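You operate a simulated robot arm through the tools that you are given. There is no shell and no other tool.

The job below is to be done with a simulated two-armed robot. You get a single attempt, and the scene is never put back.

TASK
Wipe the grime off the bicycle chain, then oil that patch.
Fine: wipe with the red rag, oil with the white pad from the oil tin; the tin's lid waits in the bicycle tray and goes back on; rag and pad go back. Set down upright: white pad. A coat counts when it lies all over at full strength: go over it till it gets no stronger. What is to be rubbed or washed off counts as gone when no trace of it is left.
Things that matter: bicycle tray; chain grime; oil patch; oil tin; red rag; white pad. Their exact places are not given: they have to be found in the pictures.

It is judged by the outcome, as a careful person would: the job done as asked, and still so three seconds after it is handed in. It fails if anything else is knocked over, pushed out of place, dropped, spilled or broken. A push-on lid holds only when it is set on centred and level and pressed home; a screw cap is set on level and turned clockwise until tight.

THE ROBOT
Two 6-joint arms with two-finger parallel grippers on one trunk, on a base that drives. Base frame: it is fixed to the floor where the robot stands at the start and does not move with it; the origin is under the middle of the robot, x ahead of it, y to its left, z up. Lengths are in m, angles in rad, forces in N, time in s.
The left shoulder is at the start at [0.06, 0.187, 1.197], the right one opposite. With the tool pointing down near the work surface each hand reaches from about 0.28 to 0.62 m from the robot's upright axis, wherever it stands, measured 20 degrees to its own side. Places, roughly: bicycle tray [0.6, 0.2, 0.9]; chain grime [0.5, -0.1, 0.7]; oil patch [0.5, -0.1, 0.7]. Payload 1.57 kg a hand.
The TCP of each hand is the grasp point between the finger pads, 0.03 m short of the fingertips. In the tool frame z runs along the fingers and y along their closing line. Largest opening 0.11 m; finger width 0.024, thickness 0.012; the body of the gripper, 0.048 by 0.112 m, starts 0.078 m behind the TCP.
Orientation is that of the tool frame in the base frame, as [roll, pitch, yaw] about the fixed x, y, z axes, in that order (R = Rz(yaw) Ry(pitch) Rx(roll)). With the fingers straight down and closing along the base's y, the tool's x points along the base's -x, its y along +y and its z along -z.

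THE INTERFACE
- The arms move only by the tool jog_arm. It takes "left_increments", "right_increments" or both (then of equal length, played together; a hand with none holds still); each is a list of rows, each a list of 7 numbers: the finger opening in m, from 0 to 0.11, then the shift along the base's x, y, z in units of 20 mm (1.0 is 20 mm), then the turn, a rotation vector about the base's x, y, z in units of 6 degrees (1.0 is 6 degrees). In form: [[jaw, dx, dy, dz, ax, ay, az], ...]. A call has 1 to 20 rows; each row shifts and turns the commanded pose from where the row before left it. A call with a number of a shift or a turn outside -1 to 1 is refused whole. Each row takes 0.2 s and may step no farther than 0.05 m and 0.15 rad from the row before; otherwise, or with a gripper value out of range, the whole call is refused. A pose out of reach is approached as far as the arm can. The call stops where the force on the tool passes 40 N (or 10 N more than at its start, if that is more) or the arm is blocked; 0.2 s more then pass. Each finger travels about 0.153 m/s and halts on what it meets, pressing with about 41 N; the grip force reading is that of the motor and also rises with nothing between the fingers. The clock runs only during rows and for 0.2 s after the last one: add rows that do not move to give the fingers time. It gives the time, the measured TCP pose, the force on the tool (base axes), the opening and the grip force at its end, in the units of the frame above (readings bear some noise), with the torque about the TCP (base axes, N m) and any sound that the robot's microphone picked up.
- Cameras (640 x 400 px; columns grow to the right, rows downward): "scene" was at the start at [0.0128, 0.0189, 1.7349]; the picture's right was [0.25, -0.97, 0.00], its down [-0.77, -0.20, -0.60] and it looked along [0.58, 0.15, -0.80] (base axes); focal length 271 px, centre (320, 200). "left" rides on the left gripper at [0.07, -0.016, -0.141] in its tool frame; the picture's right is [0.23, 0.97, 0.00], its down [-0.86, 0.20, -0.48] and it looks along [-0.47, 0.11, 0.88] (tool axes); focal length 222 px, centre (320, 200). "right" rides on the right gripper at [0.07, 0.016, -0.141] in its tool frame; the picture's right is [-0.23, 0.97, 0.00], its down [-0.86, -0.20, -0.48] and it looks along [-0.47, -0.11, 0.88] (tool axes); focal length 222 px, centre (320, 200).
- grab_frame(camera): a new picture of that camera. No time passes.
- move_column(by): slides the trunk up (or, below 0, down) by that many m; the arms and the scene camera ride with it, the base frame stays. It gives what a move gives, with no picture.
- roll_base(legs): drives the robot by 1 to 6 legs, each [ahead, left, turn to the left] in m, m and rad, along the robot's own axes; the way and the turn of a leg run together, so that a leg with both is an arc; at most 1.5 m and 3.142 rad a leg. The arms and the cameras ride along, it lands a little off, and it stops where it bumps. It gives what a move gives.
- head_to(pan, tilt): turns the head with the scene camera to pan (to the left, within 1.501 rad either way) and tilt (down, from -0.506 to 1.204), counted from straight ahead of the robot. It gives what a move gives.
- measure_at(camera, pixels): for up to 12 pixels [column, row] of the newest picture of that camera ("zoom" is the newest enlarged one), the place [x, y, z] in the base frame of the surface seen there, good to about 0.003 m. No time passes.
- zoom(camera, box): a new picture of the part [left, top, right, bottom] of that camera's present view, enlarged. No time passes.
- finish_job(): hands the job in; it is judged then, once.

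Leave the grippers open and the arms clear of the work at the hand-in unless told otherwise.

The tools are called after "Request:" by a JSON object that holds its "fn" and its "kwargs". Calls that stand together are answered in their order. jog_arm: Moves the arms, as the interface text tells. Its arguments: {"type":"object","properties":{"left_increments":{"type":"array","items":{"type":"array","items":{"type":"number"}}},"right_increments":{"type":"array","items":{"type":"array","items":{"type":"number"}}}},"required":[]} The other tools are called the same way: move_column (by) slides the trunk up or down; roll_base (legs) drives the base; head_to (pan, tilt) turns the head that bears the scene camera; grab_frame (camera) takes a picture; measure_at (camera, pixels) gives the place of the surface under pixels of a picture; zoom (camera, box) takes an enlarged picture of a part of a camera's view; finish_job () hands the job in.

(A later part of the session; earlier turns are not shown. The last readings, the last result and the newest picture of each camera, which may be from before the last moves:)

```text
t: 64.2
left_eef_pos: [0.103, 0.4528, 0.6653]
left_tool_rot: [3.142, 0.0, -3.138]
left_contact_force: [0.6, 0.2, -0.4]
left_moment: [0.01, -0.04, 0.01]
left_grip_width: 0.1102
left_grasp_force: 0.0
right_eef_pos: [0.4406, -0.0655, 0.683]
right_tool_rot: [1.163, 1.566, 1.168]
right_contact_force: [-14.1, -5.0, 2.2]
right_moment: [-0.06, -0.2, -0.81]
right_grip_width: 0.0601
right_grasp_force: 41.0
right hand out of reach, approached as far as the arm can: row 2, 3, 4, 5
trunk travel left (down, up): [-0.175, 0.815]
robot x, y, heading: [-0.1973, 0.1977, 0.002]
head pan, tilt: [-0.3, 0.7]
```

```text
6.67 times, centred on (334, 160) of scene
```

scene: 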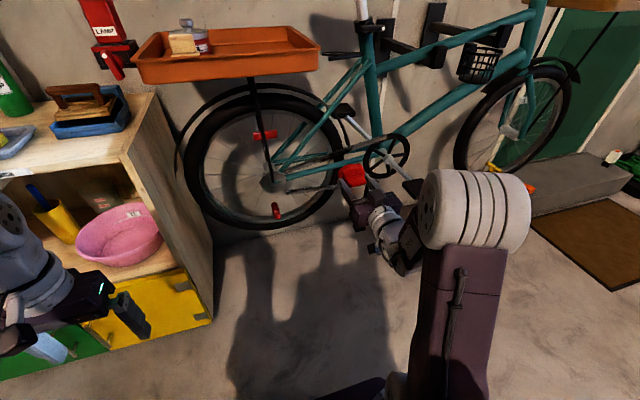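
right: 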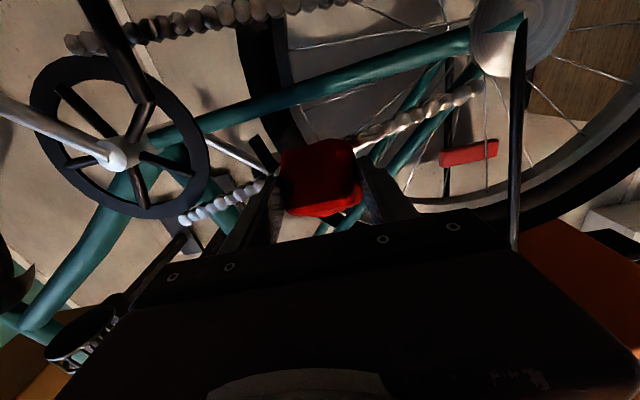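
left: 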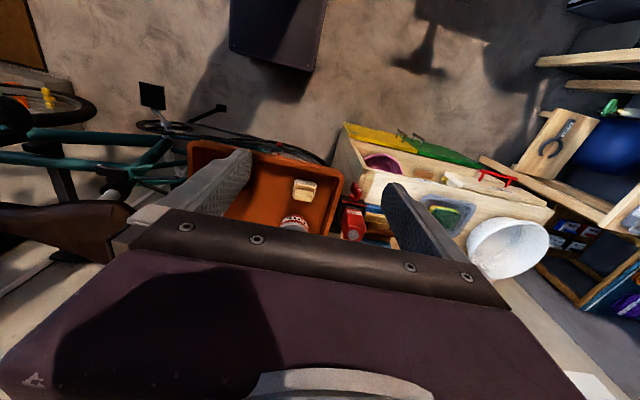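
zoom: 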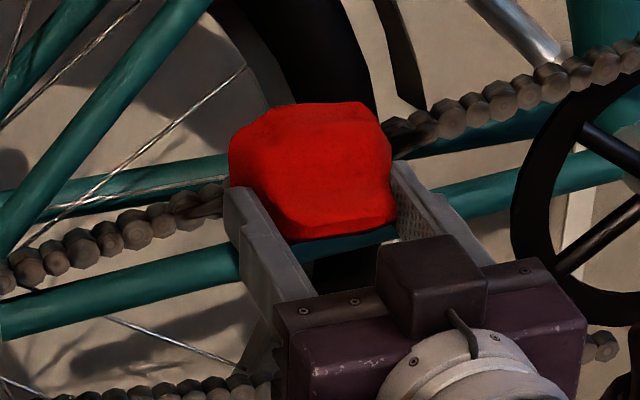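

The +y stroke was refused as out of reach although only 4 mm were made. I back off 6 mm and test how the arm moves sideways freely, first toward −y.

Request:
{"fn": "jog_arm", "kwargs": {"right_increments": [[0.0, -0.4, 0, 0, 0, 0, 0], [0.0, 0, -0.5, 0, 0, 0, 0], [0.0, 0, -0.5, 0, 0, 0, 0], [0.0, 0, 0, 0, 0, 0, 0]]}}

Request:
{"fn": "jog_arm", "kwargs": {"right_increments": [[0.0, 0, 0.5, 0, 0, 0, 0], [0.0, 0, 0.5, 0, 0, 0, 0], [0.0, 0, 0.5, 0, 0, 0, 0], [0.0, 0, 0.5, 0, 0, 0, 0], [0.0, 0, 0, 0, 0, 0, 0]]}}

Request:
{"fn": "grab_frame", "kwargs": {"camera": "scene"}}

```text
t: 65.2
left_eef_pos: [0.104, 0.4546, 0.664]
left_tool_rot: [-3.14, 0.0, -3.139]
left_contact_force: [0.8, -0.5, 0.0]
left_moment: [0.0, 0.0, 0.03]
left_grip_width: 0.1099
left_grasp_force: 0.0
right_eef_pos: [0.4321, -0.0845, 0.6809]
right_tool_rot: [1.615, 1.567, 1.613]
right_contact_force: [-0.4, -0.3, -1.4]
right_moment: [0.01, 0.03, -0.01]
right_grip_width: 0.0597
right_grasp_force: 40.8
trunk travel left (down, up): [-0.175, 0.815]
robot x, y, heading: [-0.1975, 0.2013, 0.002]
head pan, tilt: [-0.3, 0.7]
```

```text
t: 66.4
left_eef_pos: [0.1054, 0.4528, 0.6643]
left_tool_rot: [3.14, -0.001, -3.139]
left_contact_force: [0.1, 0.3, -0.8]
left_moment: [0.01, -0.01, 0.01]
left_grip_width: 0.11
left_grasp_force: 0.1
right_eef_pos: [0.4313, -0.0638, 0.6801]
right_tool_rot: [1.981, 1.567, 1.99]
right_contact_force: [1.0, 0.8, -0.8]
right_moment: [-0.02, -0.03, -0.02]
right_grip_width: 0.0598
right_grasp_force: 41.3
right hand out of reach, approached as far as the arm can: row 3, 4
trunk travel left (down, up): [-0.175, 0.815]
robot x, y, heading: [-0.198, 0.1975, 0.006]
head pan, tilt: [-0.3, 0.7]
```

```text
taken
```

scene: 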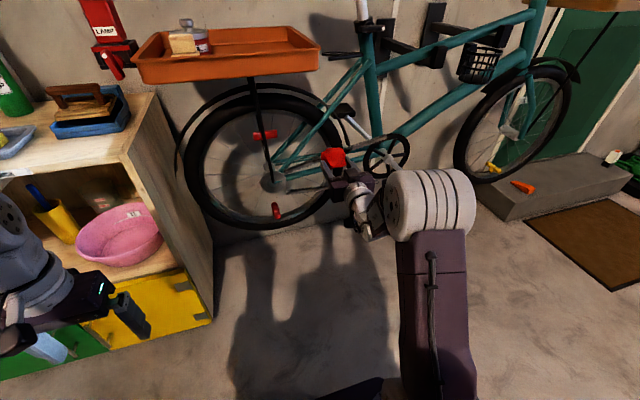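

The right hand can't go left of y≈−0.064 (0.264 right of the robot axis) in this pose. I test how far right it can go: 0.1 m toward −y, staying clear of the chain.

Request:
{"fn": "jog_arm", "kwargs": {"right_increments": [[0.0, -0.2, -0.5, 0, 0, 0, 0], [0.0, -0.2, -1, 0, 0, 0, 0], [0.0, -0.2, -1, 0, 0, 0, 0], [0.0, -0.2, -1, 0, 0, 0, 0], [0.0, -0.2, -1, 0, 0, 0, 0], [0.0, 0, 0, 0, 0, 0, 0]]}}

```text
t: 67.8
left_eef_pos: [0.1046, 0.4527, 0.6647]
left_tool_rot: [3.141, 0.0, -3.14]
left_contact_force: [-0.2, -0.3, 0.0]
left_moment: [0.04, 0.01, 0.0]
left_grip_width: 0.1098
left_grasp_force: 0.0
right_eef_pos: [0.4119, -0.1522, 0.6809]
right_tool_rot: [1.7, 1.566, 1.698]
right_contact_force: [0.9, -0.8, -1.0]
right_moment: [-0.03, -0.02, -0.01]
right_grip_width: 0.0597
right_grasp_force: 41.1
trunk travel left (down, up): [-0.175, 0.815]
robot x, y, heading: [-0.1974, 0.1953, 0.0]
head pan, tilt: [-0.3, 0.7]
```

It reaches y −0.152 freely. So shifting the base left by 0.09 m puts the whole smear inside the reachable band; rag is 25 mm off the chain, so this is safe.

Request:
{"fn": "roll_base", "kwargs": {"legs": [[0.0, 0.09, 0.0]]}}

Request:
{"fn": "jog_arm", "kwargs": {"right_increments": [[0.0, 0, 0.5, 0, 0, 0, 0], [0.0, 0, 1, -0.1, 0, 0, 0], [0.0, 0, 0.5, -0.2, 0, 0, 0], [0.0, 0, 0.5, -0.2, 0, 0, 0], [0.0, 0, 0, 0, 0, 0, 0]]}}

Request:
{"fn": "grab_frame", "kwargs": {"camera": "scene"}}

```text
t: 68.9
left_eef_pos: [0.1029, 0.546, 0.6634]
left_tool_rot: [-3.141, 0.001, -3.137]
left_contact_force: [-0.5, 0.3, 1.0]
left_moment: [-0.03, 0.01, -0.02]
left_grip_width: 0.1099
left_grasp_force: 0.1
right_eef_pos: [0.4116, -0.0581, 0.6817]
right_tool_rot: [1.65, 1.565, 1.649]
right_contact_force: [0.1, 0.4, -1.5]
right_moment: [-0.03, 0.02, 0.01]
right_grip_width: 0.0597
right_grasp_force: 41.1
trunk travel left (down, up): [-0.175, 0.815]
robot x, y, heading: [-0.1981, 0.2929, 0.009]
head pan, tilt: [-0.3, 0.7]
```

```text
t: 70.1
left_eef_pos: [0.1034, 0.5474, 0.6653]
left_tool_rot: [3.141, 0.0, -3.138]
left_contact_force: [0.6, -0.2, 0.5]
left_moment: [0.03, 0.02, -0.03]
left_grip_width: 0.1098
left_grasp_force: 0.1
right_eef_pos: [0.4123, -0.009, 0.671]
right_tool_rot: [1.726, 1.568, 1.727]
right_contact_force: [-0.2, -0.3, 0.1]
right_moment: [0.01, 0.03, 0.02]
right_grip_width: 0.0598
right_grasp_force: 41.1
trunk travel left (down, up): [-0.175, 0.815]
robot x, y, heading: [-0.1965, 0.2923, 0.001]
head pan, tilt: [-0.3, 0.7]
```

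```text
taken
```

scene: 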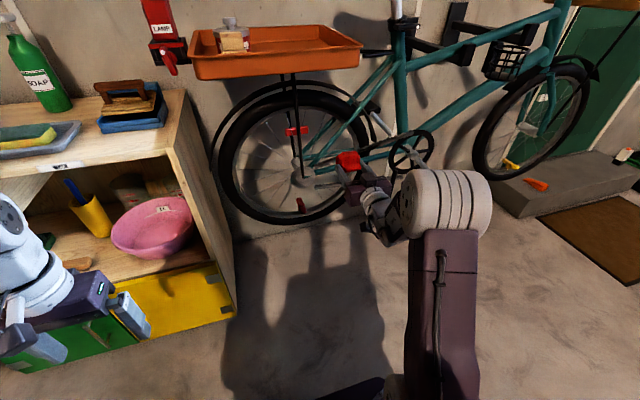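

At y −0.009 now, freely reached. I advance to light contact at this left end of the smear.

Request:
{"fn": "jog_arm", "kwargs": {"right_increments": [[0.0, 0.3, 0, 0, 0, 0, 0], [0.0, 0.3, 0, 0, 0, 0, 0], [0.0, 0.3, 0, 0, 0, 0, 0], [0.0, 0.3, 0, 0, 0, 0, 0], [0.0, 0.1, 0, 0, 0, 0, 0], [0.0, 0.1, 0, 0, 0, 0, 0], [0.0, 0, 0, 0, 0, 0, 0]]}}

```text
t: 71.7
left_eef_pos: [0.1043, 0.5469, 0.6642]
left_tool_rot: [-3.142, -0.001, -3.139]
left_contact_force: [-0.6, 0.2, -0.5]
left_moment: [-0.01, 0.04, -0.03]
left_grip_width: 0.1099
left_grasp_force: 0.0
right_eef_pos: [0.4411, -0.0093, 0.6703]
right_tool_rot: [1.751, 1.567, 1.754]
right_contact_force: [-0.4, 0.3, -0.6]
right_moment: [0.0, 0.02, 0.01]
right_grip_width: 0.0596
right_grasp_force: 41.0
trunk travel left (down, up): [-0.175, 0.815]
robot x, y, heading: [-0.2002, 0.2916, 0.005]
head pan, tilt: [-0.3, 0.7]
```

Request:
{"fn": "jog_arm", "kwargs": {"right_increments": [[0.0, 0.05, 0, 0, 0, 0, 0], [0.0, 0.05, 0, 0, 0, 0, 0], [0.0, 0, 0, 0, 0, 0, 0]]}}

```text
t: 72.5
left_eef_pos: [0.102, 0.5463, 0.6635]
left_tool_rot: [3.141, 0.0, -3.136]
left_contact_force: [0.1, -0.1, 0.2]
left_moment: [0.01, -0.02, -0.03]
left_grip_width: 0.11
left_grasp_force: 0.0
right_eef_pos: [0.4408, -0.0092, 0.6715]
right_tool_rot: [1.812, 1.566, 1.813]
right_contact_force: [-13.0, 1.8, -2.9]
right_moment: [0.0, 0.15, -0.01]
right_grip_width: 0.0599
right_grasp_force: 41.2
trunk travel left (down, up): [-0.175, 0.815]
robot x, y, heading: [-0.1983, 0.2881, 0.001]
head pan, tilt: [-0.3, 0.7]
```

13 N of contact. I stroke toward −y along the chain, 60 mm first.

Request:
{"fn": "jog_arm", "kwargs": {"right_increments": [[0.0, 0, -0.5, 0.09, 0, 0, 0], [0.0, 0, -0.5, 0.09, 0, 0, 0], [0.0, 0, -0.5, 0.09, 0, 0, 0], [0.0, 0, -0.5, 0.09, 0, 0, 0], [0.0, 0, -0.5, 0.09, 0, 0, 0], [0.0, 0, -0.5, 0.09, 0, 0, 0]]}}

Request:
{"fn": "zoom", "kwargs": {"camera": "scene", "box": [300, 130, 396, 190]}}

```text
t: 73.9
left_eef_pos: [0.1037, 0.5454, 0.6636]
left_tool_rot: [-3.141, 0.001, -3.139]
left_contact_force: [1.3, -0.5, 0.1]
left_moment: [-0.03, 0.02, 0.02]
left_grip_width: 0.1099
left_grasp_force: 0.1
right_eef_pos: [0.4399, -0.0689, 0.6835]
right_tool_rot: [1.068, 1.568, 1.069]
right_contact_force: [-17.7, 7.7, -0.9]
right_moment: [0.08, 0.08, 0.34]
right_grip_width: 0.0598
right_grasp_force: 41.1
trunk travel left (down, up): [-0.175, 0.815]
robot x, y, heading: [-0.1978, 0.2928, 0.01]
head pan, tilt: [-0.3, 0.7]
```

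```text
6.67 times, centred on (348, 160) of scene
```

zoom: 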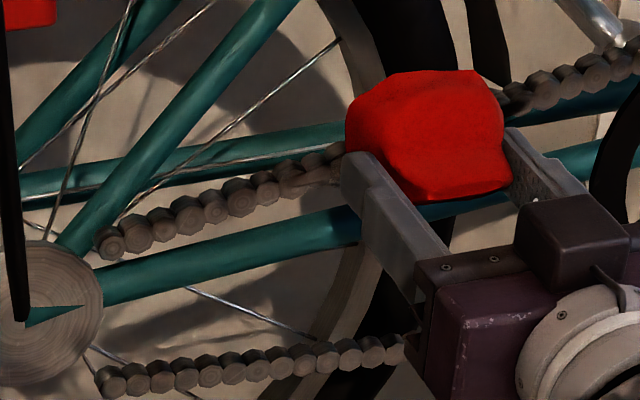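

The wiped left portion looks cleaner. I go on toward −y over the right half.

Request:
{"fn": "jog_arm", "kwargs": {"right_increments": [[0.0, 0, -0.5, 0.09, 0, 0, 0], [0.0, 0, -0.5, 0.09, 0, 0, 0], [0.0, 0, -0.5, 0.09, 0, 0, 0], [0.0, 0, -0.5, 0.09, 0, 0, 0], [0.0, 0, -0.5, 0.09, 0, 0, 0], [0.0, 0, -0.5, 0.09, 0, 0, 0]]}}

Request:
{"fn": "zoom", "kwargs": {"camera": "scene", "box": [300, 130, 396, 190]}}

```text
t: 75.3
left_eef_pos: [0.1026, 0.5461, 0.6643]
left_tool_rot: [-3.142, 0.001, -3.14]
left_contact_force: [0.7, -0.6, 0.9]
left_moment: [-0.02, -0.01, -0.03]
left_grip_width: 0.1102
left_grasp_force: 0.0
right_eef_pos: [0.4407, -0.1272, 0.6956]
right_tool_rot: [0.977, 1.568, 0.975]
right_contact_force: [-16.6, 7.3, -1.3]
right_moment: [0.0, 0.05, 0.22]
right_grip_width: 0.0599
right_grasp_force: 41.5
trunk travel left (down, up): [-0.175, 0.815]
robot x, y, heading: [-0.192, 0.2912, 0.001]
head pan, tilt: [-0.3, 0.7]
```

```text
6.67 times, centred on (348, 160) of scene
```

zoom: 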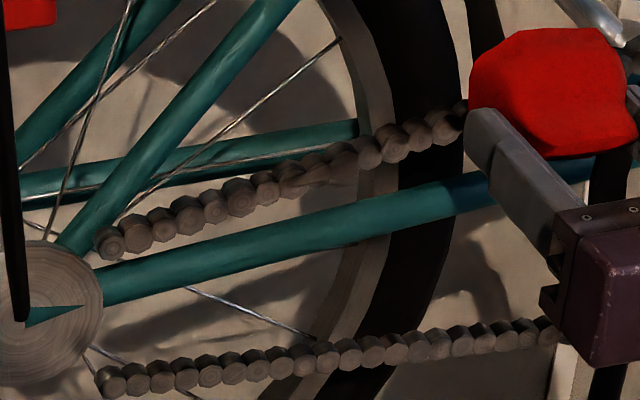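

Grime comes off; a faint trace remains near (310,180). I stroke back to the left end and again to the right, same pressure.

Request:
{"fn": "jog_arm", "kwargs": {"right_increments": [[0.0, 0, 0.5, -0.09, 0, 0, 0], [0.0, 0, 0.5, -0.09, 0, 0, 0], [0.0, 0, 0.5, -0.09, 0, 0, 0], [0.0, 0, 0.5, -0.09, 0, 0, 0], [0.0, 0, 0.5, -0.09, 0, 0, 0], [0.0, 0, 0.5, -0.09, 0, 0, 0], [0.0, 0, 0.5, -0.09, 0, 0, 0], [0.0, 0, 0.5, -0.09, 0, 0, 0], [0.0, 0, 0.5, -0.09, 0, 0, 0], [0.0, 0, 0.5, -0.09, 0, 0, 0], [0.0, 0, 0.5, -0.09, 0, 0, 0], [0.0, 0, 0.5, -0.09, 0, 0, 0]]}}

Request:
{"fn": "zoom", "kwargs": {"camera": "scene", "box": [300, 130, 396, 190]}}

```text
t: 77.9
left_eef_pos: [0.1039, 0.5458, 0.6641]
left_tool_rot: [3.141, 0.001, -3.138]
left_contact_force: [1.5, -0.4, -0.2]
left_moment: [0.01, -0.03, 0.0]
left_grip_width: 0.1101
left_grasp_force: 0.1
right_eef_pos: [0.442, -0.0096, 0.6709]
right_tool_rot: [1.337, 1.568, 1.34]
right_contact_force: [-12.8, -6.3, 0.7]
right_moment: [0.0, 0.01, -0.35]
right_grip_width: 0.06
right_grasp_force: 41.2
trunk travel left (down, up): [-0.175, 0.815]
robot x, y, heading: [-0.1937, 0.2935, 0.006]
head pan, tilt: [-0.3, 0.7]
```

```text
6.67 times, centred on (348, 160) of scene
```

zoom: 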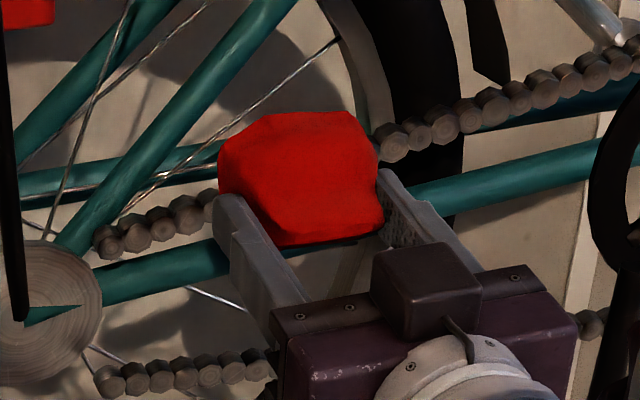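

The right half is clean. Two more strokes over the left half: −y 70 mm and back, with a bit of slope variation.

Request:
{"fn": "jog_arm", "kwargs": {"right_increments": [[0.0, 0, 0.3, -0.05, 0, 0, 0], [0.0, 0, -0.5, 0.0, 0, 0, 0], [0.0, 0, -0.5, 0.09, 0, 0, 0], [0.0, 0, -0.5, 0.09, 0, 0, 0], [0.0, 0, -0.5, 0.09, 0, 0, 0], [0.0, 0, -0.5, 0.09, 0, 0, 0], [0.0, 0, -0.5, 0.09, 0, 0, 0], [0.0, 0, -0.5, 0.09, 0, 0, 0], [0.0, 0, 0.5, -0.05, 0, 0, 0], [0.0, 0, 0.5, -0.05, 0, 0, 0], [0.0, 0, 0.5, -0.05, 0, 0, 0], [0.0, 0, 0.5, -0.05, 0, 0, 0], [0.0, 0, 0.5, -0.05, 0, 0, 0], [0.0, 0, 0.5, -0.05, 0, 0, 0]]}}

Request:
{"fn": "jog_arm", "kwargs": {"right_increments": [[0.0, -0.5, 0, 0, 0, 0, 0], [0.0, -1, 0, 0, 0, 0, 0], [0.0, -1, -0.5, 0, 0, 0, 0], [0.0, -1, -1, 0, 0, 0, 0], [0.0, 0, -1, 0, 0, 0, 0], [0.0, 0, -1, 0, 0, 0, 0], [0.0, 0, -1, 0, 0, 0, 0], [0.0, 0, 0, 0, 0, 0, 0]]}}

Request:
{"fn": "zoom", "kwargs": {"camera": "scene", "box": [304, 135, 384, 185]}}

Request:
{"fn": "grab_frame", "kwargs": {"camera": "right"}}

```text
t: 80.9
left_eef_pos: [0.1024, 0.5461, 0.6647]
left_tool_rot: [-3.142, 0.0, -3.138]
left_contact_force: [0.1, -0.9, -0.3]
left_moment: [-0.01, -0.02, 0.01]
left_grip_width: 0.1099
left_grasp_force: 0.0
right_eef_pos: [0.4409, -0.0114, 0.6756]
right_tool_rot: [1.317, 1.566, 1.318]
right_contact_force: [-10.9, -4.5, -0.2]
right_moment: [-0.05, 0.06, -0.28]
right_grip_width: 0.0598
right_grasp_force: 41.4
trunk travel left (down, up): [-0.175, 0.815]
robot x, y, heading: [-0.1959, 0.2937, 0.008]
head pan, tilt: [-0.3, 0.7]
```

```text
t: 82.7
left_eef_pos: [0.1029, 0.5467, 0.6645]
left_tool_rot: [3.141, 0.0, -3.139]
left_contact_force: [-0.7, -0.4, -0.3]
left_moment: [-0.01, 0.02, 0.0]
left_grip_width: 0.1101
left_grasp_force: 0.1
right_eef_pos: [0.3719, -0.1022, 0.6784]
right_tool_rot: [1.61, 1.568, 1.608]
right_contact_force: [0.3, 0.3, 0.2]
right_moment: [0.0, 0.05, 0.0]
right_grip_width: 0.0598
right_grasp_force: 41.1
trunk travel left (down, up): [-0.175, 0.815]
robot x, y, heading: [-0.1989, 0.288, 0.002]
head pan, tilt: [-0.3, 0.7]
```

```text
8.00 times, centred on (344, 160) of scene
```

zoom: 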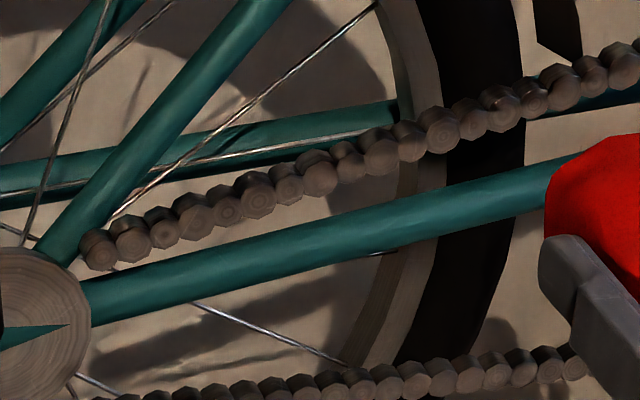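

```text
taken
```

right: 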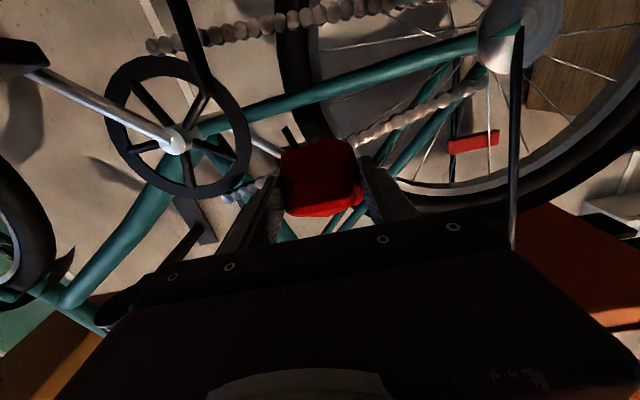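

The chain looks clean. I zoom closer on both halves to look for any trace.

Request:
{"fn": "zoom", "kwargs": {"camera": "scene", "box": [322, 144, 354, 164]}}

Request:
{"fn": "zoom", "kwargs": {"camera": "scene", "box": [344, 138, 384, 163]}}

Request:
{"fn": "zoom", "kwargs": {"camera": "right", "box": [200, 70, 500, 210]}}

```text
16.00 times, centred on (338, 154) of scene
```

zoom: 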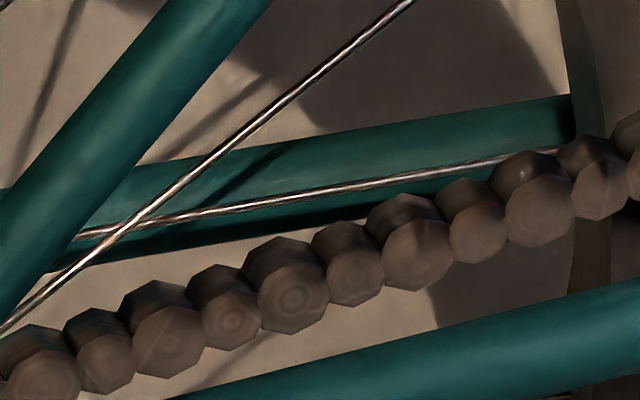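

```text
16.00 times, centred on (364, 150) of scene
```

zoom: 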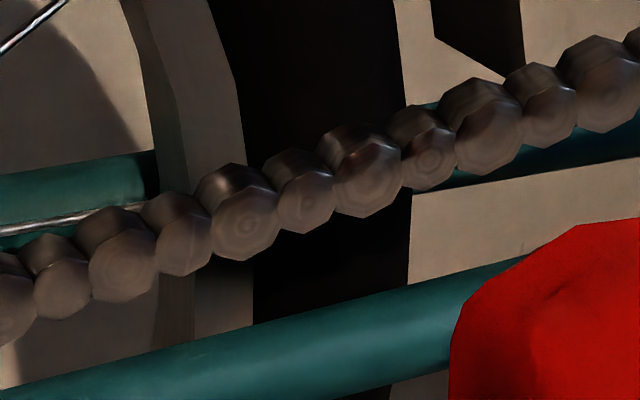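

```text
2.13 times, centred on (350, 140) of right
```

zoom: 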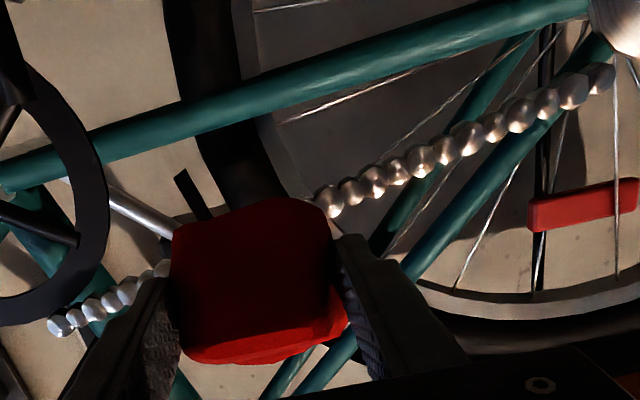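

Clean except a faint reddish tint near the right end, probably the rag's reflection. To be sure I make one more pass over the right end (y −0.08…−0.14).

Request:
{"fn": "jog_arm", "kwargs": {"right_increments": [[0.0, 1, 0, 0.25, 0, 0, 0], [0.0, 1, 0, 0.25, 0, 0, 0], [0.0, 1, 0, 0, 0, 0, 0], [0.0, 0.3, 0, 0, 0, 0, 0], [0.0, 0.15, 0, 0, 0, 0, 0], [0.0, 0.07, 0, 0, 0, 0, 0], [0.0, 0, 0, 0, 0, 0, 0]]}}

```text
t: 84.3
left_eef_pos: [0.1026, 0.5466, 0.664]
left_tool_rot: [3.14, -0.001, -3.137]
left_contact_force: [1.1, 0.1, -0.1]
left_moment: [-0.01, -0.03, -0.01]
left_grip_width: 0.1101
left_grasp_force: 0.0
right_eef_pos: [0.4408, -0.102, 0.6855]
right_tool_rot: [1.79, 1.565, 1.792]
right_contact_force: [-11.4, 0.8, -2.9]
right_moment: [0.0, 0.0, -0.02]
right_grip_width: 0.0598
right_grasp_force: 40.9
trunk travel left (down, up): [-0.175, 0.815]
robot x, y, heading: [-0.1953, 0.2931, 0.005]
head pan, tilt: [-0.3, 0.7]
```

Request:
{"fn": "jog_arm", "kwargs": {"right_increments": [[0.0, 0.05, -0.5, 0.09, 0, 0, 0], [0.0, 0, -0.5, 0.09, 0, 0, 0], [0.0, 0, -0.5, 0.09, 0, 0, 0], [0.0, 0, -0.5, 0.09, 0, 0, 0], [0.0, 0, 0.5, -0.09, 0, 0, 0], [0.0, 0, 0.5, -0.09, 0, 0, 0], [0.0, 0, 0.5, -0.09, 0, 0, 0], [0.0, 0, 0.5, -0.09, 0, 0, 0], [0.0, 0, 0.5, -0.09, 0, 0, 0], [0.0, 0, 0.5, -0.09, 0, 0, 0], [0.0, 0, 0.5, -0.09, 0, 0, 0], [0.0, 0, 0.5, -0.09, 0, 0, 0], [0.0, 0, 0.5, -0.09, 0, 0, 0], [0.0, 0, 0.5, -0.09, 0, 0, 0], [0.0, 0, 0.5, -0.09, 0, 0, 0], [0.0, 0, 0.5, -0.09, 0, 0, 0], [0.0, 0, 0.5, -0.09, 0, 0, 0]]}}

Request:
{"fn": "jog_arm", "kwargs": {"right_increments": [[0.0, -0.5, 0, 0, 0, 0, 0], [0.0, -1, 0, 0, 0, 0, 0], [0.0, -1, 0, 0, 0, 0, 0], [0.0, -1, -0.5, -0.5, 0, 0, 0], [0.0, -1, -1, -1, 0, 0, 0], [0.0, -0.5, -1, -1, 0, 0, 0], [0.0, 0, -1, -1, 0, 0, 0], [0.0, 0, 0, 0, 0, 0, 0]]}}

Request:
{"fn": "zoom", "kwargs": {"camera": "scene", "box": [312, 135, 376, 175]}}

Request:
{"fn": "zoom", "kwargs": {"camera": "scene", "box": [344, 138, 384, 163]}}

```text
t: 87.9
left_eef_pos: [0.1026, 0.5458, 0.665]
left_tool_rot: [3.138, 0.003, -3.138]
left_contact_force: [-0.3, 0.2, 1.0]
left_moment: [0.0, -0.01, 0.0]
left_grip_width: 0.1101
left_grasp_force: 0.0
right_eef_pos: [0.4415, -0.014, 0.6693]
right_tool_rot: [1.034, 1.565, 1.032]
right_contact_force: [-19.0, -8.6, 1.2]
right_moment: [-0.02, -0.02, -0.27]
right_grip_width: 0.0597
right_grasp_force: 41.1
trunk travel left (down, up): [-0.175, 0.815]
robot x, y, heading: [-0.1997, 0.2935, 0.007]
head pan, tilt: [-0.3, 0.7]
```

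```text
t: 89.7
left_eef_pos: [0.1036, 0.5467, 0.6647]
left_tool_rot: [3.141, 0.001, -3.139]
left_contact_force: [-0.3, -0.2, -0.7]
left_moment: [0.0, 0.0, 0.01]
left_grip_width: 0.1101
left_grasp_force: 0.1
right_eef_pos: [0.3438, -0.0817, 0.5966]
right_tool_rot: [1.638, 1.568, 1.637]
right_contact_force: [0.0, 0.1, -1.5]
right_moment: [0.0, 0.01, -0.02]
right_grip_width: 0.06
right_grasp_force: 40.7
trunk travel left (down, up): [-0.175, 0.815]
robot x, y, heading: [-0.1996, 0.2899, 0.002]
head pan, tilt: [-0.3, 0.7]
```

```text
10.00 times, centred on (344, 155) of scene
```

zoom: 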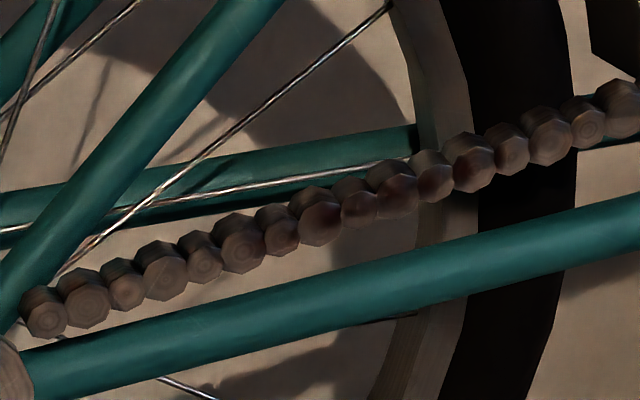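

```text
16.00 times, centred on (364, 150) of scene
```

zoom: 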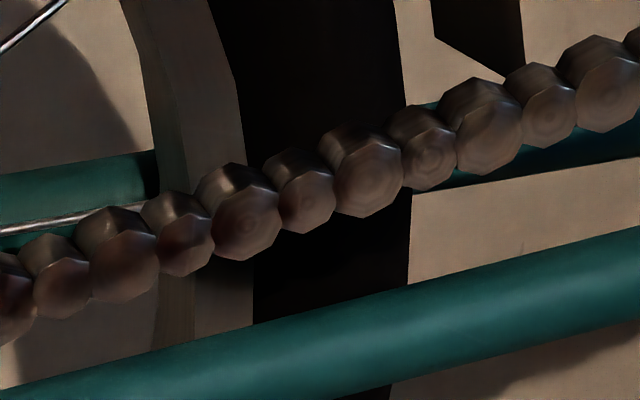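

The tint moved away with the rag, so it was a reflection: the chain is clean. Now I bring the rag back: raise the trunk 0.3 m with the hand at x 0.34 (clear of the tray edge at 0.42).

Request:
{"fn": "jog_arm", "kwargs": {"right_increments": [[0.0, -1, 0, 0, 0, 0, 0], [0.0, -1, 0, 0, 0, 0, 0], [0.0, 0, 0, 0, 0, 0, 0]]}}

Request:
{"fn": "move_column", "kwargs": {"by": 0.3}}

Request:
{"fn": "jog_arm", "kwargs": {"right_increments": [[0.0, 0, 0, 0, 0, 1, 0], [0.0, 0, 0, 0, 0, 1, 0], [0.0, 0, 0, 0, 0, 1, 0], [0.0, 0, 0, 0, 0, 1, 0], [0.0, 0, 0, 0, 0, 1, 0], [0.0, 0, 0, 0, 0, 1, 0], [0.0, 0, 0, 0, 0, 1, 0], [0.0, 0, 0, 0, 0, 1, 0]]}}

Request:
{"fn": "grab_frame", "kwargs": {"camera": "scene"}}

```text
t: 90.5
left_eef_pos: [0.1033, 0.5466, 0.6647]
left_tool_rot: [3.141, 0.002, -3.138]
left_contact_force: [0.3, 0.4, -0.2]
left_moment: [-0.04, 0.01, 0.01]
left_grip_width: 0.1103
left_grasp_force: 0.1
right_eef_pos: [0.3084, -0.091, 0.6067]
right_tool_rot: [1.857, 1.563, 1.861]
right_contact_force: [0.6, -0.4, 0.2]
right_moment: [0.0, -0.02, 0.0]
right_grip_width: 0.06
right_grasp_force: 41.1
right hand out of reach, approached as far as the arm can: row 1, 2
trunk travel left (down, up): [-0.175, 0.815]
robot x, y, heading: [-0.1989, 0.2939, 0.006]
head pan, tilt: [-0.3, 0.7]
```

```text
t: 93.5
left_eef_pos: [0.1038, 0.5465, 0.9649]
left_tool_rot: [-3.141, -0.001, -3.138]
left_contact_force: [1.1, -0.4, -1.2]
left_moment: [0.0, 0.02, -0.01]
left_grip_width: 0.1099
left_grasp_force: 0.2
right_eef_pos: [0.3106, -0.0898, 0.9071]
right_tool_rot: [1.868, 1.564, 1.87]
right_contact_force: [0.9, 0.7, -0.5]
right_moment: [-0.01, 0.02, 0.03]
right_grip_width: 0.0599
right_grasp_force: 41.0
trunk travel left (down, up): [-0.475, 0.515]
robot x, y, heading: [-0.1923, 0.2934, 0.002]
head pan, tilt: [-0.3, 0.7]
```

```text
t: 95.3
left_eef_pos: [0.1033, 0.546, 0.9651]
left_tool_rot: [-3.14, 0.0, -3.138]
left_contact_force: [-0.5, -0.5, -0.5]
left_moment: [-0.01, -0.02, -0.02]
left_grip_width: 0.1099
left_grasp_force: 0.1
right_eef_pos: [0.3102, -0.09, 0.907]
right_tool_rot: [3.136, 0.731, 3.132]
right_contact_force: [0.3, 0.0, 0.6]
right_moment: [0.0, 0.0, 0.0]
right_grip_width: 0.0596
right_grasp_force: 40.8
trunk travel left (down, up): [-0.475, 0.515]
robot x, y, heading: [-0.1976, 0.2924, 0.004]
head pan, tilt: [-0.3, 0.7]
```

```text
taken
```

scene: 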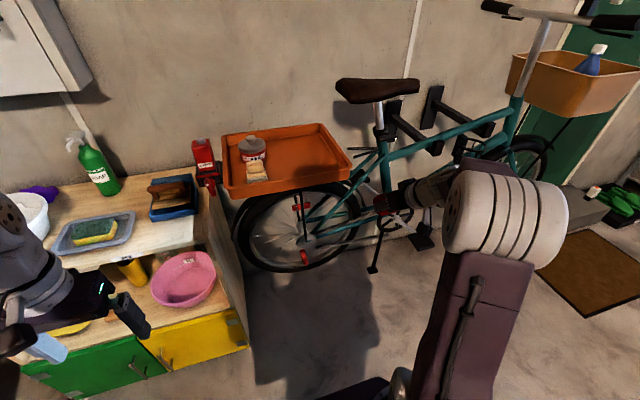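

The turn goes smoothly now. I finish to tool-down (another 42°).

Request:
{"fn": "jog_arm", "kwargs": {"right_increments": [[0.0, 0, 0, 0, 0, 1, 0], [0.0, 0, 0, 0, 0, 1, 0], [0.0, 0, 0, 0, 0, 1, 0], [0.0, 0, 0, 0, 0, 1, 0], [0.0, 0, 0, 0, 0, 1, 0], [0.0, 0, 0, 0, 0, 1, 0], [0.0, 0, 0, 0, 0, 0.98, 0.09], [0.0, 0, 0, 0, 0, 0, 0]]}}

Request:
{"fn": "move_column", "kwargs": {"by": 0.3}}

Request:
{"fn": "grab_frame", "kwargs": {"camera": "scene"}}

Request:
{"fn": "grab_frame", "kwargs": {"camera": "right"}}

```text
t: 97.1
left_eef_pos: [0.1029, 0.5462, 0.9638]
left_tool_rot: [-3.141, 0.0, -3.138]
left_contact_force: [-0.2, 0.7, -0.1]
left_moment: [0.03, -0.01, -0.01]
left_grip_width: 0.1101
left_grasp_force: 0.1
right_eef_pos: [0.3093, -0.0905, 0.906]
right_tool_rot: [3.139, -0.001, -3.139]
right_contact_force: [-0.4, 0.1, -0.9]
right_moment: [0.02, -0.06, -0.01]
right_grip_width: 0.0598
right_grasp_force: 40.8
trunk travel left (down, up): [-0.475, 0.515]
robot x, y, heading: [-0.1949, 0.2948, 0.007]
head pan, tilt: [-0.3, 0.7]
```

```text
t: 100.1
left_eef_pos: [0.1041, 0.5457, 1.2639]
left_tool_rot: [3.141, 0.0, -3.138]
left_contact_force: [0.3, 0.1, -1.1]
left_moment: [-0.01, 0.0, 0.01]
left_grip_width: 0.1101
left_grasp_force: 0.0
right_eef_pos: [0.3103, -0.0907, 1.2071]
right_tool_rot: [3.137, 0.0, -3.141]
right_contact_force: [-0.5, 0.1, 0.8]
right_moment: [-0.01, -0.03, 0.0]
right_grip_width: 0.0599
right_grasp_force: 41.1
trunk travel left (down, up): [-0.775, 0.215]
robot x, y, heading: [-0.197, 0.294, 0.003]
head pan, tilt: [-0.3, 0.7]
```

```text
taken
```

scene: 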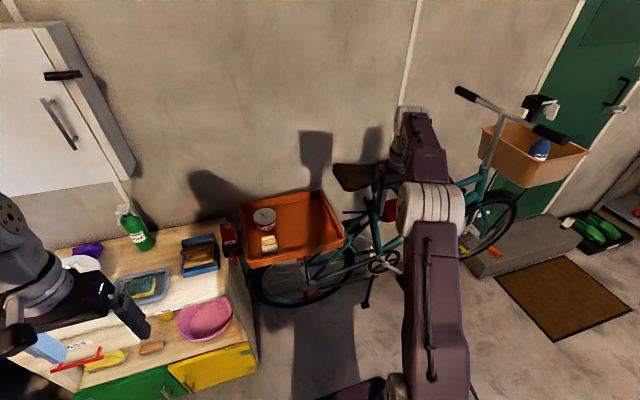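

```text
taken
```

right: 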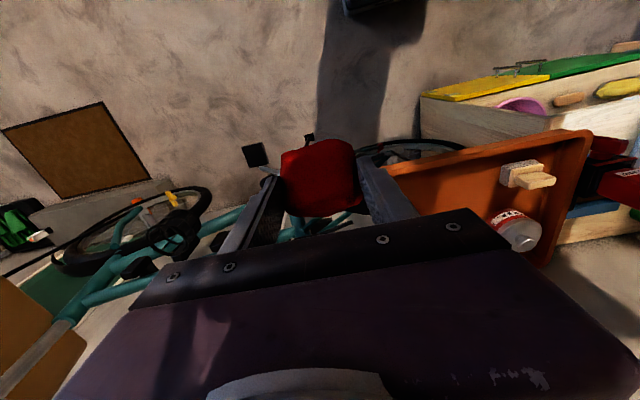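

Before driving I bring the hand in to (0.20,0.18) so that after the drive it will hover above the rag's spot and not near the seat.

Request:
{"fn": "jog_arm", "kwargs": {"right_increments": [[0.0, -0.5, 0.95, 0, 0, 0, 0], [0.0, -0.5, 0.95, 0, 0, 0, 0], [0.0, -0.5, 0.95, 0, 0, 0, 0], [0.0, -0.5, 0.95, 0, 0, 0, 0], [0.0, -0.5, 0.95, 0, 0, 0, 0], [0.0, -0.5, 0.95, 0, 0, 0, 0], [0.0, -0.5, 0.95, 0, 0, 0, 0], [0.0, -0.5, 0.95, 0, 0, 0, 0], [0.0, -0.5, 0.95, 0, 0, 0, 0], [0.0, -0.5, 0.95, 0, 0, 0, 0], [0.0, -0.5, 0.95, 0, 0, 0, 0], [0.0, -0.5, 0.95, 0, 0, 0, 0], [0.0, 0, 0.95, 0, 0, 0, 0], [0.0, 0, 0.95, 0, 0, 0, 0]]}}

Request:
{"fn": "roll_base", "kwargs": {"legs": [[0.0, -0.093, 0.0], [0.28, 0.0, 0.0]]}}

Request:
{"fn": "head_to", "kwargs": {"pan": 0.0, "tilt": 1.0}}

Request:
{"fn": "grab_frame", "kwargs": {"camera": "scene"}}

Request:
{"fn": "grab_frame", "kwargs": {"camera": "right"}}

```text
t: 103.1
left_eef_pos: [0.1042, 0.5484, 1.2637]
left_tool_rot: [3.141, 0.0, -3.139]
left_contact_force: [0.4, 0.0, -0.3]
left_moment: [0.0, -0.01, -0.01]
left_grip_width: 0.1101
left_grasp_force: 0.0
right_eef_pos: [0.1884, 0.1785, 1.2068]
right_tool_rot: [3.14, 0.0, -3.141]
right_contact_force: [-0.4, 0.4, -1.0]
right_moment: [0.01, 0.0, 0.01]
right_grip_width: 0.0595
right_grasp_force: 40.9
trunk travel left (down, up): [-0.775, 0.215]
robot x, y, heading: [-0.1967, 0.2932, 0.002]
head pan, tilt: [-0.3, 0.7]
```

```text
t: 105.8
left_eef_pos: [0.3814, 0.4535, 1.2643]
left_tool_rot: [3.14, 0.001, -3.14]
left_contact_force: [-0.1, 0.4, -0.4]
left_moment: [-0.03, -0.02, -0.02]
left_grip_width: 0.1098
left_grasp_force: 0.1
right_eef_pos: [0.4655, 0.0831, 1.2079]
right_tool_rot: [3.139, 0.003, -3.141]
right_contact_force: [-0.1, -0.2, -1.1]
right_moment: [-0.02, 0.03, -0.01]
right_grip_width: 0.06
right_grasp_force: 40.9
trunk travel left (down, up): [-0.775, 0.215]
robot x, y, heading: [0.0822, 0.1991, 0.002]
head pan, tilt: [-0.3, 0.7]
```

```text
t: 106.5
left_eef_pos: [0.3838, 0.4534, 1.2633]
left_tool_rot: [3.14, -0.002, -3.141]
left_contact_force: [0.3, -0.4, -0.2]
left_moment: [-0.01, 0.0, 0.02]
left_grip_width: 0.1101
left_grasp_force: 0.0
right_eef_pos: [0.4689, 0.0825, 1.206]
right_tool_rot: [3.14, 0.0, 3.141]
right_contact_force: [0.6, 0.1, 0.0]
right_moment: [0.0, 0.02, 0.01]
right_grip_width: 0.0598
right_grasp_force: 40.8
trunk travel left (down, up): [-0.775, 0.215]
robot x, y, heading: [0.0796, 0.2007, 0.001]
head pan, tilt: [0.0, 1.0]
```

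```text
taken
```

scene: 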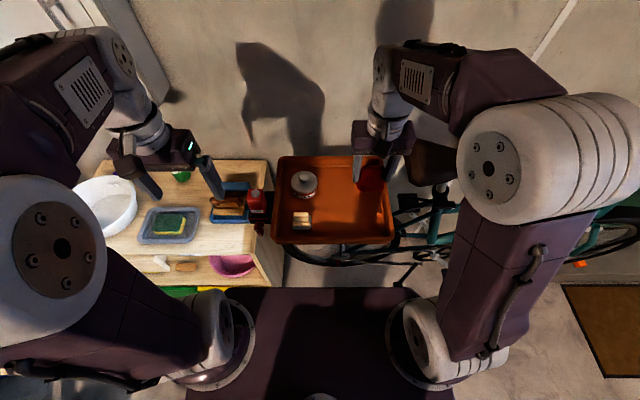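

```text
taken
```

right: 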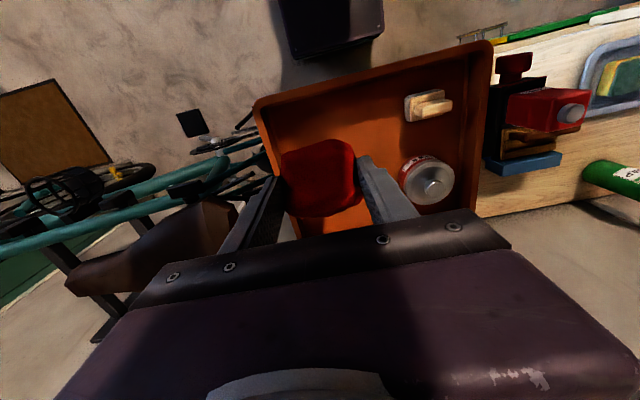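

The rag hand is over its spot. I align to (0.474,0.088) and descend to just above the release height.

Request:
{"fn": "jog_arm", "kwargs": {"right_increments": [[0.0, 0.25, 0.27, -1, 0, 0, 0], [0.0, 0, 0, -1, 0, 0, 0], [0.0, 0, 0, -1, 0, 0, 0], [0.0, 0, 0, -1, 0, 0, 0], [0.0, 0, 0, -1, 0, 0, 0], [0.0, 0, 0, -1, 0, 0, 0], [0.0, 0, 0, -1, 0, 0, 0], [0.0, 0, 0, -1, 0, 0, 0], [0.0, 0, 0, -1, 0, 0, 0], [0.0, 0, 0, -1, 0, 0, 0], [0.0, 0, 0, -0.2, 0, 0, 0], [0.0, 0, 0, -0.1, 0, 0, 0], [0.0, 0, 0, 0, 0, 0, 0]]}}

```text
t: 109.3
left_eef_pos: [0.3831, 0.4531, 1.2638]
left_tool_rot: [3.141, 0.002, -3.141]
left_contact_force: [-0.1, -0.4, 0.2]
left_moment: [0.01, -0.03, 0.0]
left_grip_width: 0.11
left_grasp_force: 0.0
right_eef_pos: [0.4738, 0.0892, 1.0005]
right_tool_rot: [-3.141, -0.002, -3.14]
right_contact_force: [-0.8, -1.0, -1.1]
right_moment: [0.03, 0.04, 0.0]
right_grip_width: 0.0601
right_grasp_force: 41.0
trunk travel left (down, up): [-0.775, 0.215]
robot x, y, heading: [0.085, 0.1986, -0.005]
head pan, tilt: [0.0, 1.0]
```

At z 1.0005, no contact yet. I lower in 1.5 mm steps to touch.

Request:
{"fn": "jog_arm", "kwargs": {"right_increments": [[0.0, 0, -0.05, -0.08, 0, 0, 0], [0.0, 0, 0, -0.08, 0, 0, 0], [0.0, 0, 0, -0.08, 0, 0, 0], [0.0, 0, 0, -0.05, 0, 0, 0], [0.0, 0, 0, 0, 0, 0, 0]]}}

```text
t: 110.5
left_eef_pos: [0.3829, 0.4528, 1.2635]
left_tool_rot: [-3.141, 0.0, 3.142]
left_contact_force: [-0.1, -0.1, -0.1]
left_moment: [-0.01, 0.04, -0.01]
left_grip_width: 0.1101
left_grasp_force: 0.0
right_eef_pos: [0.4746, 0.0874, 0.9956]
right_tool_rot: [3.139, 0.0, 3.141]
right_contact_force: [0.1, 1.1, -0.2]
right_moment: [0.0, 0.04, 0.01]
right_grip_width: 0.0597
right_grasp_force: 41.3
trunk travel left (down, up): [-0.775, 0.215]
robot x, y, heading: [0.083, 0.1975, -0.001]
head pan, tilt: [0.0, 1.0]
```

Request:
{"fn": "jog_arm", "kwargs": {"right_increments": [[0.0, 0, 0, -0.05, 0, 0, 0], [0.0, 0, 0, -0.05, 0, 0, 0], [0.0, 0, 0, 0, 0, 0, 0]]}}

```text
t: 111.3
left_eef_pos: [0.3818, 0.4541, 1.2637]
left_tool_rot: [-3.141, 0.002, -3.141]
left_contact_force: [-0.2, -0.4, 0.5]
left_moment: [-0.04, 0.0, -0.02]
left_grip_width: 0.11
left_grasp_force: 0.0
right_eef_pos: [0.4729, 0.0874, 0.9946]
right_tool_rot: [3.139, 0.002, 3.141]
right_contact_force: [1.7, -2.9, 22.0]
right_moment: [-0.63, -0.08, 0.05]
right_grip_width: 0.0599
right_grasp_force: 41.1
trunk travel left (down, up): [-0.775, 0.215]
robot x, y, heading: [0.0819, 0.1994, -0.001]
head pan, tilt: [0.0, 1.0]
```

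Touching the floor with 22 N; I ease up 1 mm and open the fingers slowly.

Request:
{"fn": "jog_arm", "kwargs": {"right_increments": [[0.0, 0, 0, 0.06, 0, 0, 0], [0.065, 0, 0, 0, 0, 0, 0], [0.08, 0, 0, 0, 0, 0, 0], [0.1, 0, 0, 0, 0, 0, 0], [0.11, 0, 0, 0, 0, 0, 0], [0.11, 0, 0, 0, 0, 0, 0], [0.11, 0, 0, 0.5, 0, 0, 0], [0.11, 0, 0, 1, 0, 0, 0], [0.11, 0, 0, 1, 0, 0, 0], [0.11, 0, 0, 1, 0, 0, 0], [0.11, 0, 0, 1, 0, 0, 0], [0.11, 0, 0, 1, 0, 0, 0]]}}

Request:
{"fn": "grab_frame", "kwargs": {"camera": "right"}}

Request:
{"fn": "zoom", "kwargs": {"camera": "scene", "box": [260, 145, 404, 245]}}

```text
t: 114.0
left_eef_pos: [0.3825, 0.4537, 1.2647]
left_tool_rot: [-3.14, 0.0, -3.141]
left_contact_force: [0.2, -0.8, -0.9]
left_moment: [0.02, -0.02, 0.01]
left_grip_width: 0.11
left_grasp_force: 0.1
right_eef_pos: [0.4724, 0.0874, 1.1051]
right_tool_rot: [3.138, 0.0, 3.141]
right_contact_force: [0.7, -1.2, -0.3]
right_moment: [0.0, -0.01, -0.01]
right_grip_width: 0.1099
right_grasp_force: 0.1
trunk travel left (down, up): [-0.775, 0.215]
robot x, y, heading: [0.0825, 0.1952, -0.002]
head pan, tilt: [0.0, 1.0]
```

```text
taken
```

right: 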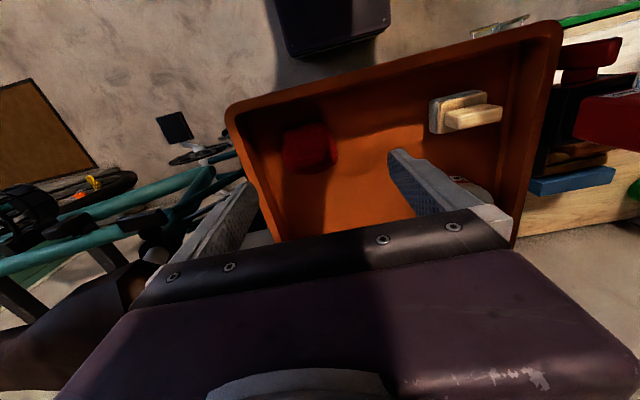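

```text
4.00 times, centred on (332, 195) of scene
```

zoom: 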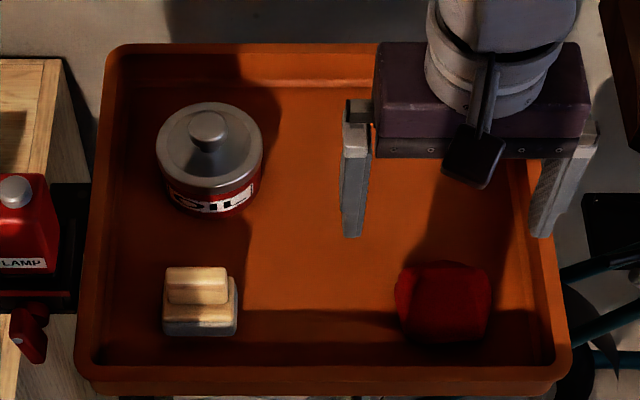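

The rag lies back in place. Now the tin: I measure lid and knob in this zoom.

Request:
{"fn": "measure_at", "kwargs": {"camera": "zoom", "pixels": [[208, 125], [192, 128], [224, 128], [208, 114], [208, 140], [158, 145], [262, 145], [210, 104], [210, 185], [210, 165], [180, 150], [240, 150]]}}

Request:
{"fn": "zoom", "kwargs": {"camera": "scene", "box": [288, 163, 336, 193]}}

```text
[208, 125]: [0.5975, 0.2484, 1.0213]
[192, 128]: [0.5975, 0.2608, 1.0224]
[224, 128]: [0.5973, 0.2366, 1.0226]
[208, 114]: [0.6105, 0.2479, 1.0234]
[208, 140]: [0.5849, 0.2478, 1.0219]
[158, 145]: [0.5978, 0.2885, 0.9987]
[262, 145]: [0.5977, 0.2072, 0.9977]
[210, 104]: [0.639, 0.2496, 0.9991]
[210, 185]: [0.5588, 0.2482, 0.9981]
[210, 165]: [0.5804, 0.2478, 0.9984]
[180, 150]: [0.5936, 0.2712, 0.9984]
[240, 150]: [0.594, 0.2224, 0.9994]
```

```text
13.33 times, centred on (312, 178) of scene
```

zoom: 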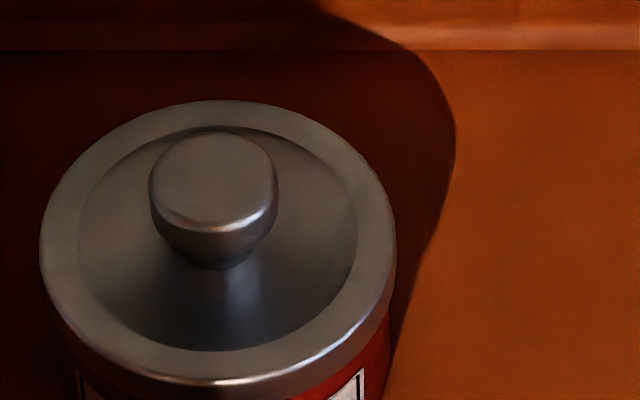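

Lid centre is (0.598,0.248), top z 0.999; the knob is a mushroom of radius 14 mm, top z 1.0225. The left hand suits this better. First I retract the right hand out of the way.

Request:
{"fn": "jog_arm", "kwargs": {"right_increments": [[0.11, 0, 0, 1, 0, 0, 0], [0.11, -0.3, 0, 1, 0, 0, 0], [0.11, -1, -0.5, 1, 0, 0, 0], [0.11, -1, -0.5, 1, 0, 0, 0], [0.11, -1, -1, 0.5, 0, 0, 0], [0.11, -1, -1, 0, 0, 0, 0], [0.11, -1, -1, 0, 0, 0, 0], [0.11, -1, -1, 0, 0, 0, 0], [0.11, 0, -1, 0, 0, 0, 0], [0.11, 0, -1, 0, 0, 0, 0], [0.11, 0, -1, 0, 0, 0, 0]]}}

Request:
{"fn": "jog_arm", "kwargs": {"left_increments": [[0.11, 0.5, -1, 0, 0, 0, 0], [0.11, 0.5, -1, 0, 0, 0, 0], [0.11, 0.5, -1, 0, 0, 0, 0], [0.11, 0.5, -1, 0, 0, 0, 0], [0.11, 1, -1, 0, 0, 0, 0], [0.11, 1, -1, 0, 0, 0, 0], [0.11, 1, -1, 0, 0, 0, 0], [0.11, 1, -1, -0.5, 0, 0, 0], [0.11, 1, -1, -1, 0, 0, 0], [0.11, 1, -1, -1, 0, 0, 0], [0.11, 1, -0.27, -1, 0, 0, 0], [0.11, 1, 0, -1, 0, 0, 0], [0.11, 0.75, 0, -1, 0, 0, 0], [0.11, 0, 0, 0, 0, 0, 0]]}}

Request:
{"fn": "grab_frame", "kwargs": {"camera": "left"}}

Request:
{"fn": "grab_frame", "kwargs": {"camera": "scene"}}

```text
t: 116.3
left_eef_pos: [0.3834, 0.4528, 1.264]
left_tool_rot: [-3.141, 0.001, 3.142]
left_contact_force: [-0.3, -0.4, 0.5]
left_moment: [0.0, 0.04, 0.01]
left_grip_width: 0.1101
left_grasp_force: 0.0
right_eef_pos: [0.3463, -0.0719, 1.1933]
right_tool_rot: [3.139, 0.0, 3.141]
right_contact_force: [0.8, 0.4, -0.1]
right_moment: [0.01, 0.03, 0.0]
right_grip_width: 0.1099
right_grasp_force: 0.1
trunk travel left (down, up): [-0.775, 0.215]
robot x, y, heading: [0.081, 0.1991, 0.0]
head pan, tilt: [0.0, 1.0]
```

```text
t: 119.3
left_eef_pos: [0.5982, 0.2468, 1.154]
left_tool_rot: [-3.14, 0.0, 3.141]
left_contact_force: [-0.7, -0.1, -0.8]
left_moment: [0.0, -0.01, 0.03]
left_grip_width: 0.1098
left_grasp_force: 0.0
right_eef_pos: [0.3469, -0.0729, 1.1941]
right_tool_rot: [3.139, -0.001, -3.141]
right_contact_force: [0.2, -0.2, 0.4]
right_moment: [-0.01, -0.01, 0.0]
right_grip_width: 0.11
right_grasp_force: 0.0
trunk travel left (down, up): [-0.775, 0.215]
robot x, y, heading: [0.0806, 0.1982, -0.002]
head pan, tilt: [0.0, 1.0]
```

```text
taken
```

left: 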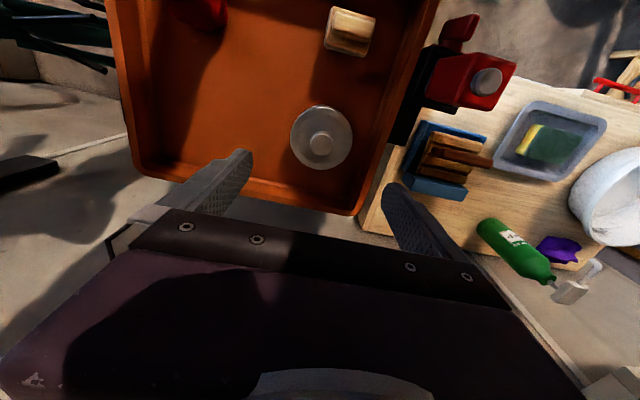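

```text
taken
```

scene: 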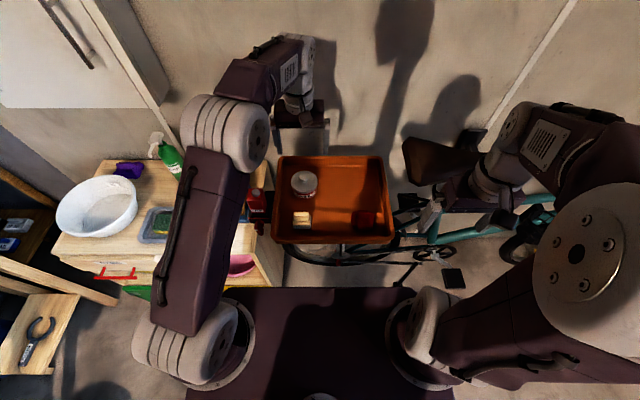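

The left hand hovers above the tin; the lid shows at left (321,137). I measure the knob from here.

Request:
{"fn": "zoom", "kwargs": {"camera": "left", "box": [281, 97, 361, 177]}}

Request:
{"fn": "measure_at", "kwargs": {"camera": "left", "pixels": [[321, 144], [311, 144], [331, 144], [321, 134], [321, 153], [292, 135], [351, 138], [320, 108], [321, 168]]}}

```text
5.00 times, centred on (321, 137) of left
```

zoom: 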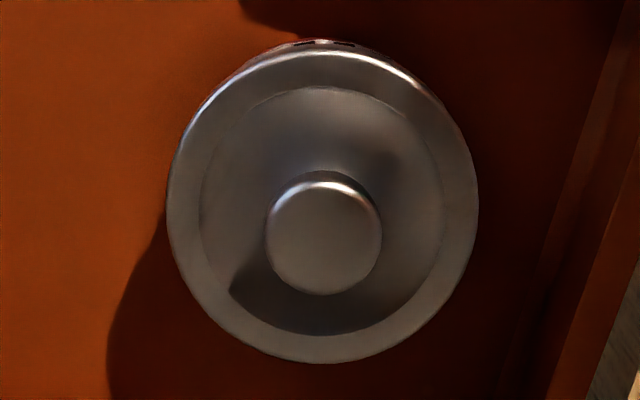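

```text
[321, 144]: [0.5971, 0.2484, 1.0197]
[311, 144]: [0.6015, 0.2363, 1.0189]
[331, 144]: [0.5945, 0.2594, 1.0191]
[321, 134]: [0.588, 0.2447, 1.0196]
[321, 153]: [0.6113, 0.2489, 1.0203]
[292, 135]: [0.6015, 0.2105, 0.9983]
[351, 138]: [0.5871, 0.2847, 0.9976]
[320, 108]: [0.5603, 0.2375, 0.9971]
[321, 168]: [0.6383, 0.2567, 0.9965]
```

The knob centre (0.598,0.248) agrees with the hand's place. I descend to TCP z≈1.033 with the fingers at 60 mm.

Request:
{"fn": "jog_arm", "kwargs": {"left_increments": [[0.08, 0, 0.05, -1, 0, 0, 0], [0.06, 0, 0, -1, 0, 0, 0], [0.06, 0, 0, -1, 0, 0, 0], [0.06, 0, 0, -1, 0, 0, 0], [0.06, 0, 0, -1, 0, 0, 0], [0.06, 0, 0, -0.5, 0, 0, 0], [0.06, 0, 0, -0.5, 0, 0, 0], [0.06, 0, 0, 0, 0, 0, 0]]}}

Request:
{"fn": "zoom", "kwargs": {"camera": "scene", "box": [270, 120, 366, 210]}}

```text
t: 121.2
left_eef_pos: [0.5983, 0.2497, 1.0336]
left_tool_rot: [-3.141, 0.001, 3.141]
left_contact_force: [0.2, -0.3, -1.4]
left_moment: [0.0, 0.0, 0.0]
left_grip_width: 0.0599
left_grasp_force: 0.1
right_eef_pos: [0.3482, -0.0726, 1.1936]
right_tool_rot: [3.136, 0.0, 3.141]
right_contact_force: [0.1, 0.9, 0.6]
right_moment: [0.01, 0.0, -0.01]
right_grip_width: 0.11
right_grasp_force: 0.0
trunk travel left (down, up): [-0.775, 0.215]
robot x, y, heading: [0.0841, 0.1972, 0.001]
head pan, tilt: [0.0, 1.0]
```

```text
4.44 times, centred on (318, 165) of scene
```

zoom: 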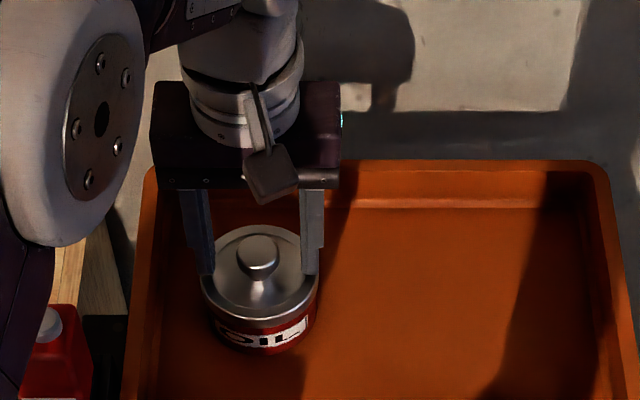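

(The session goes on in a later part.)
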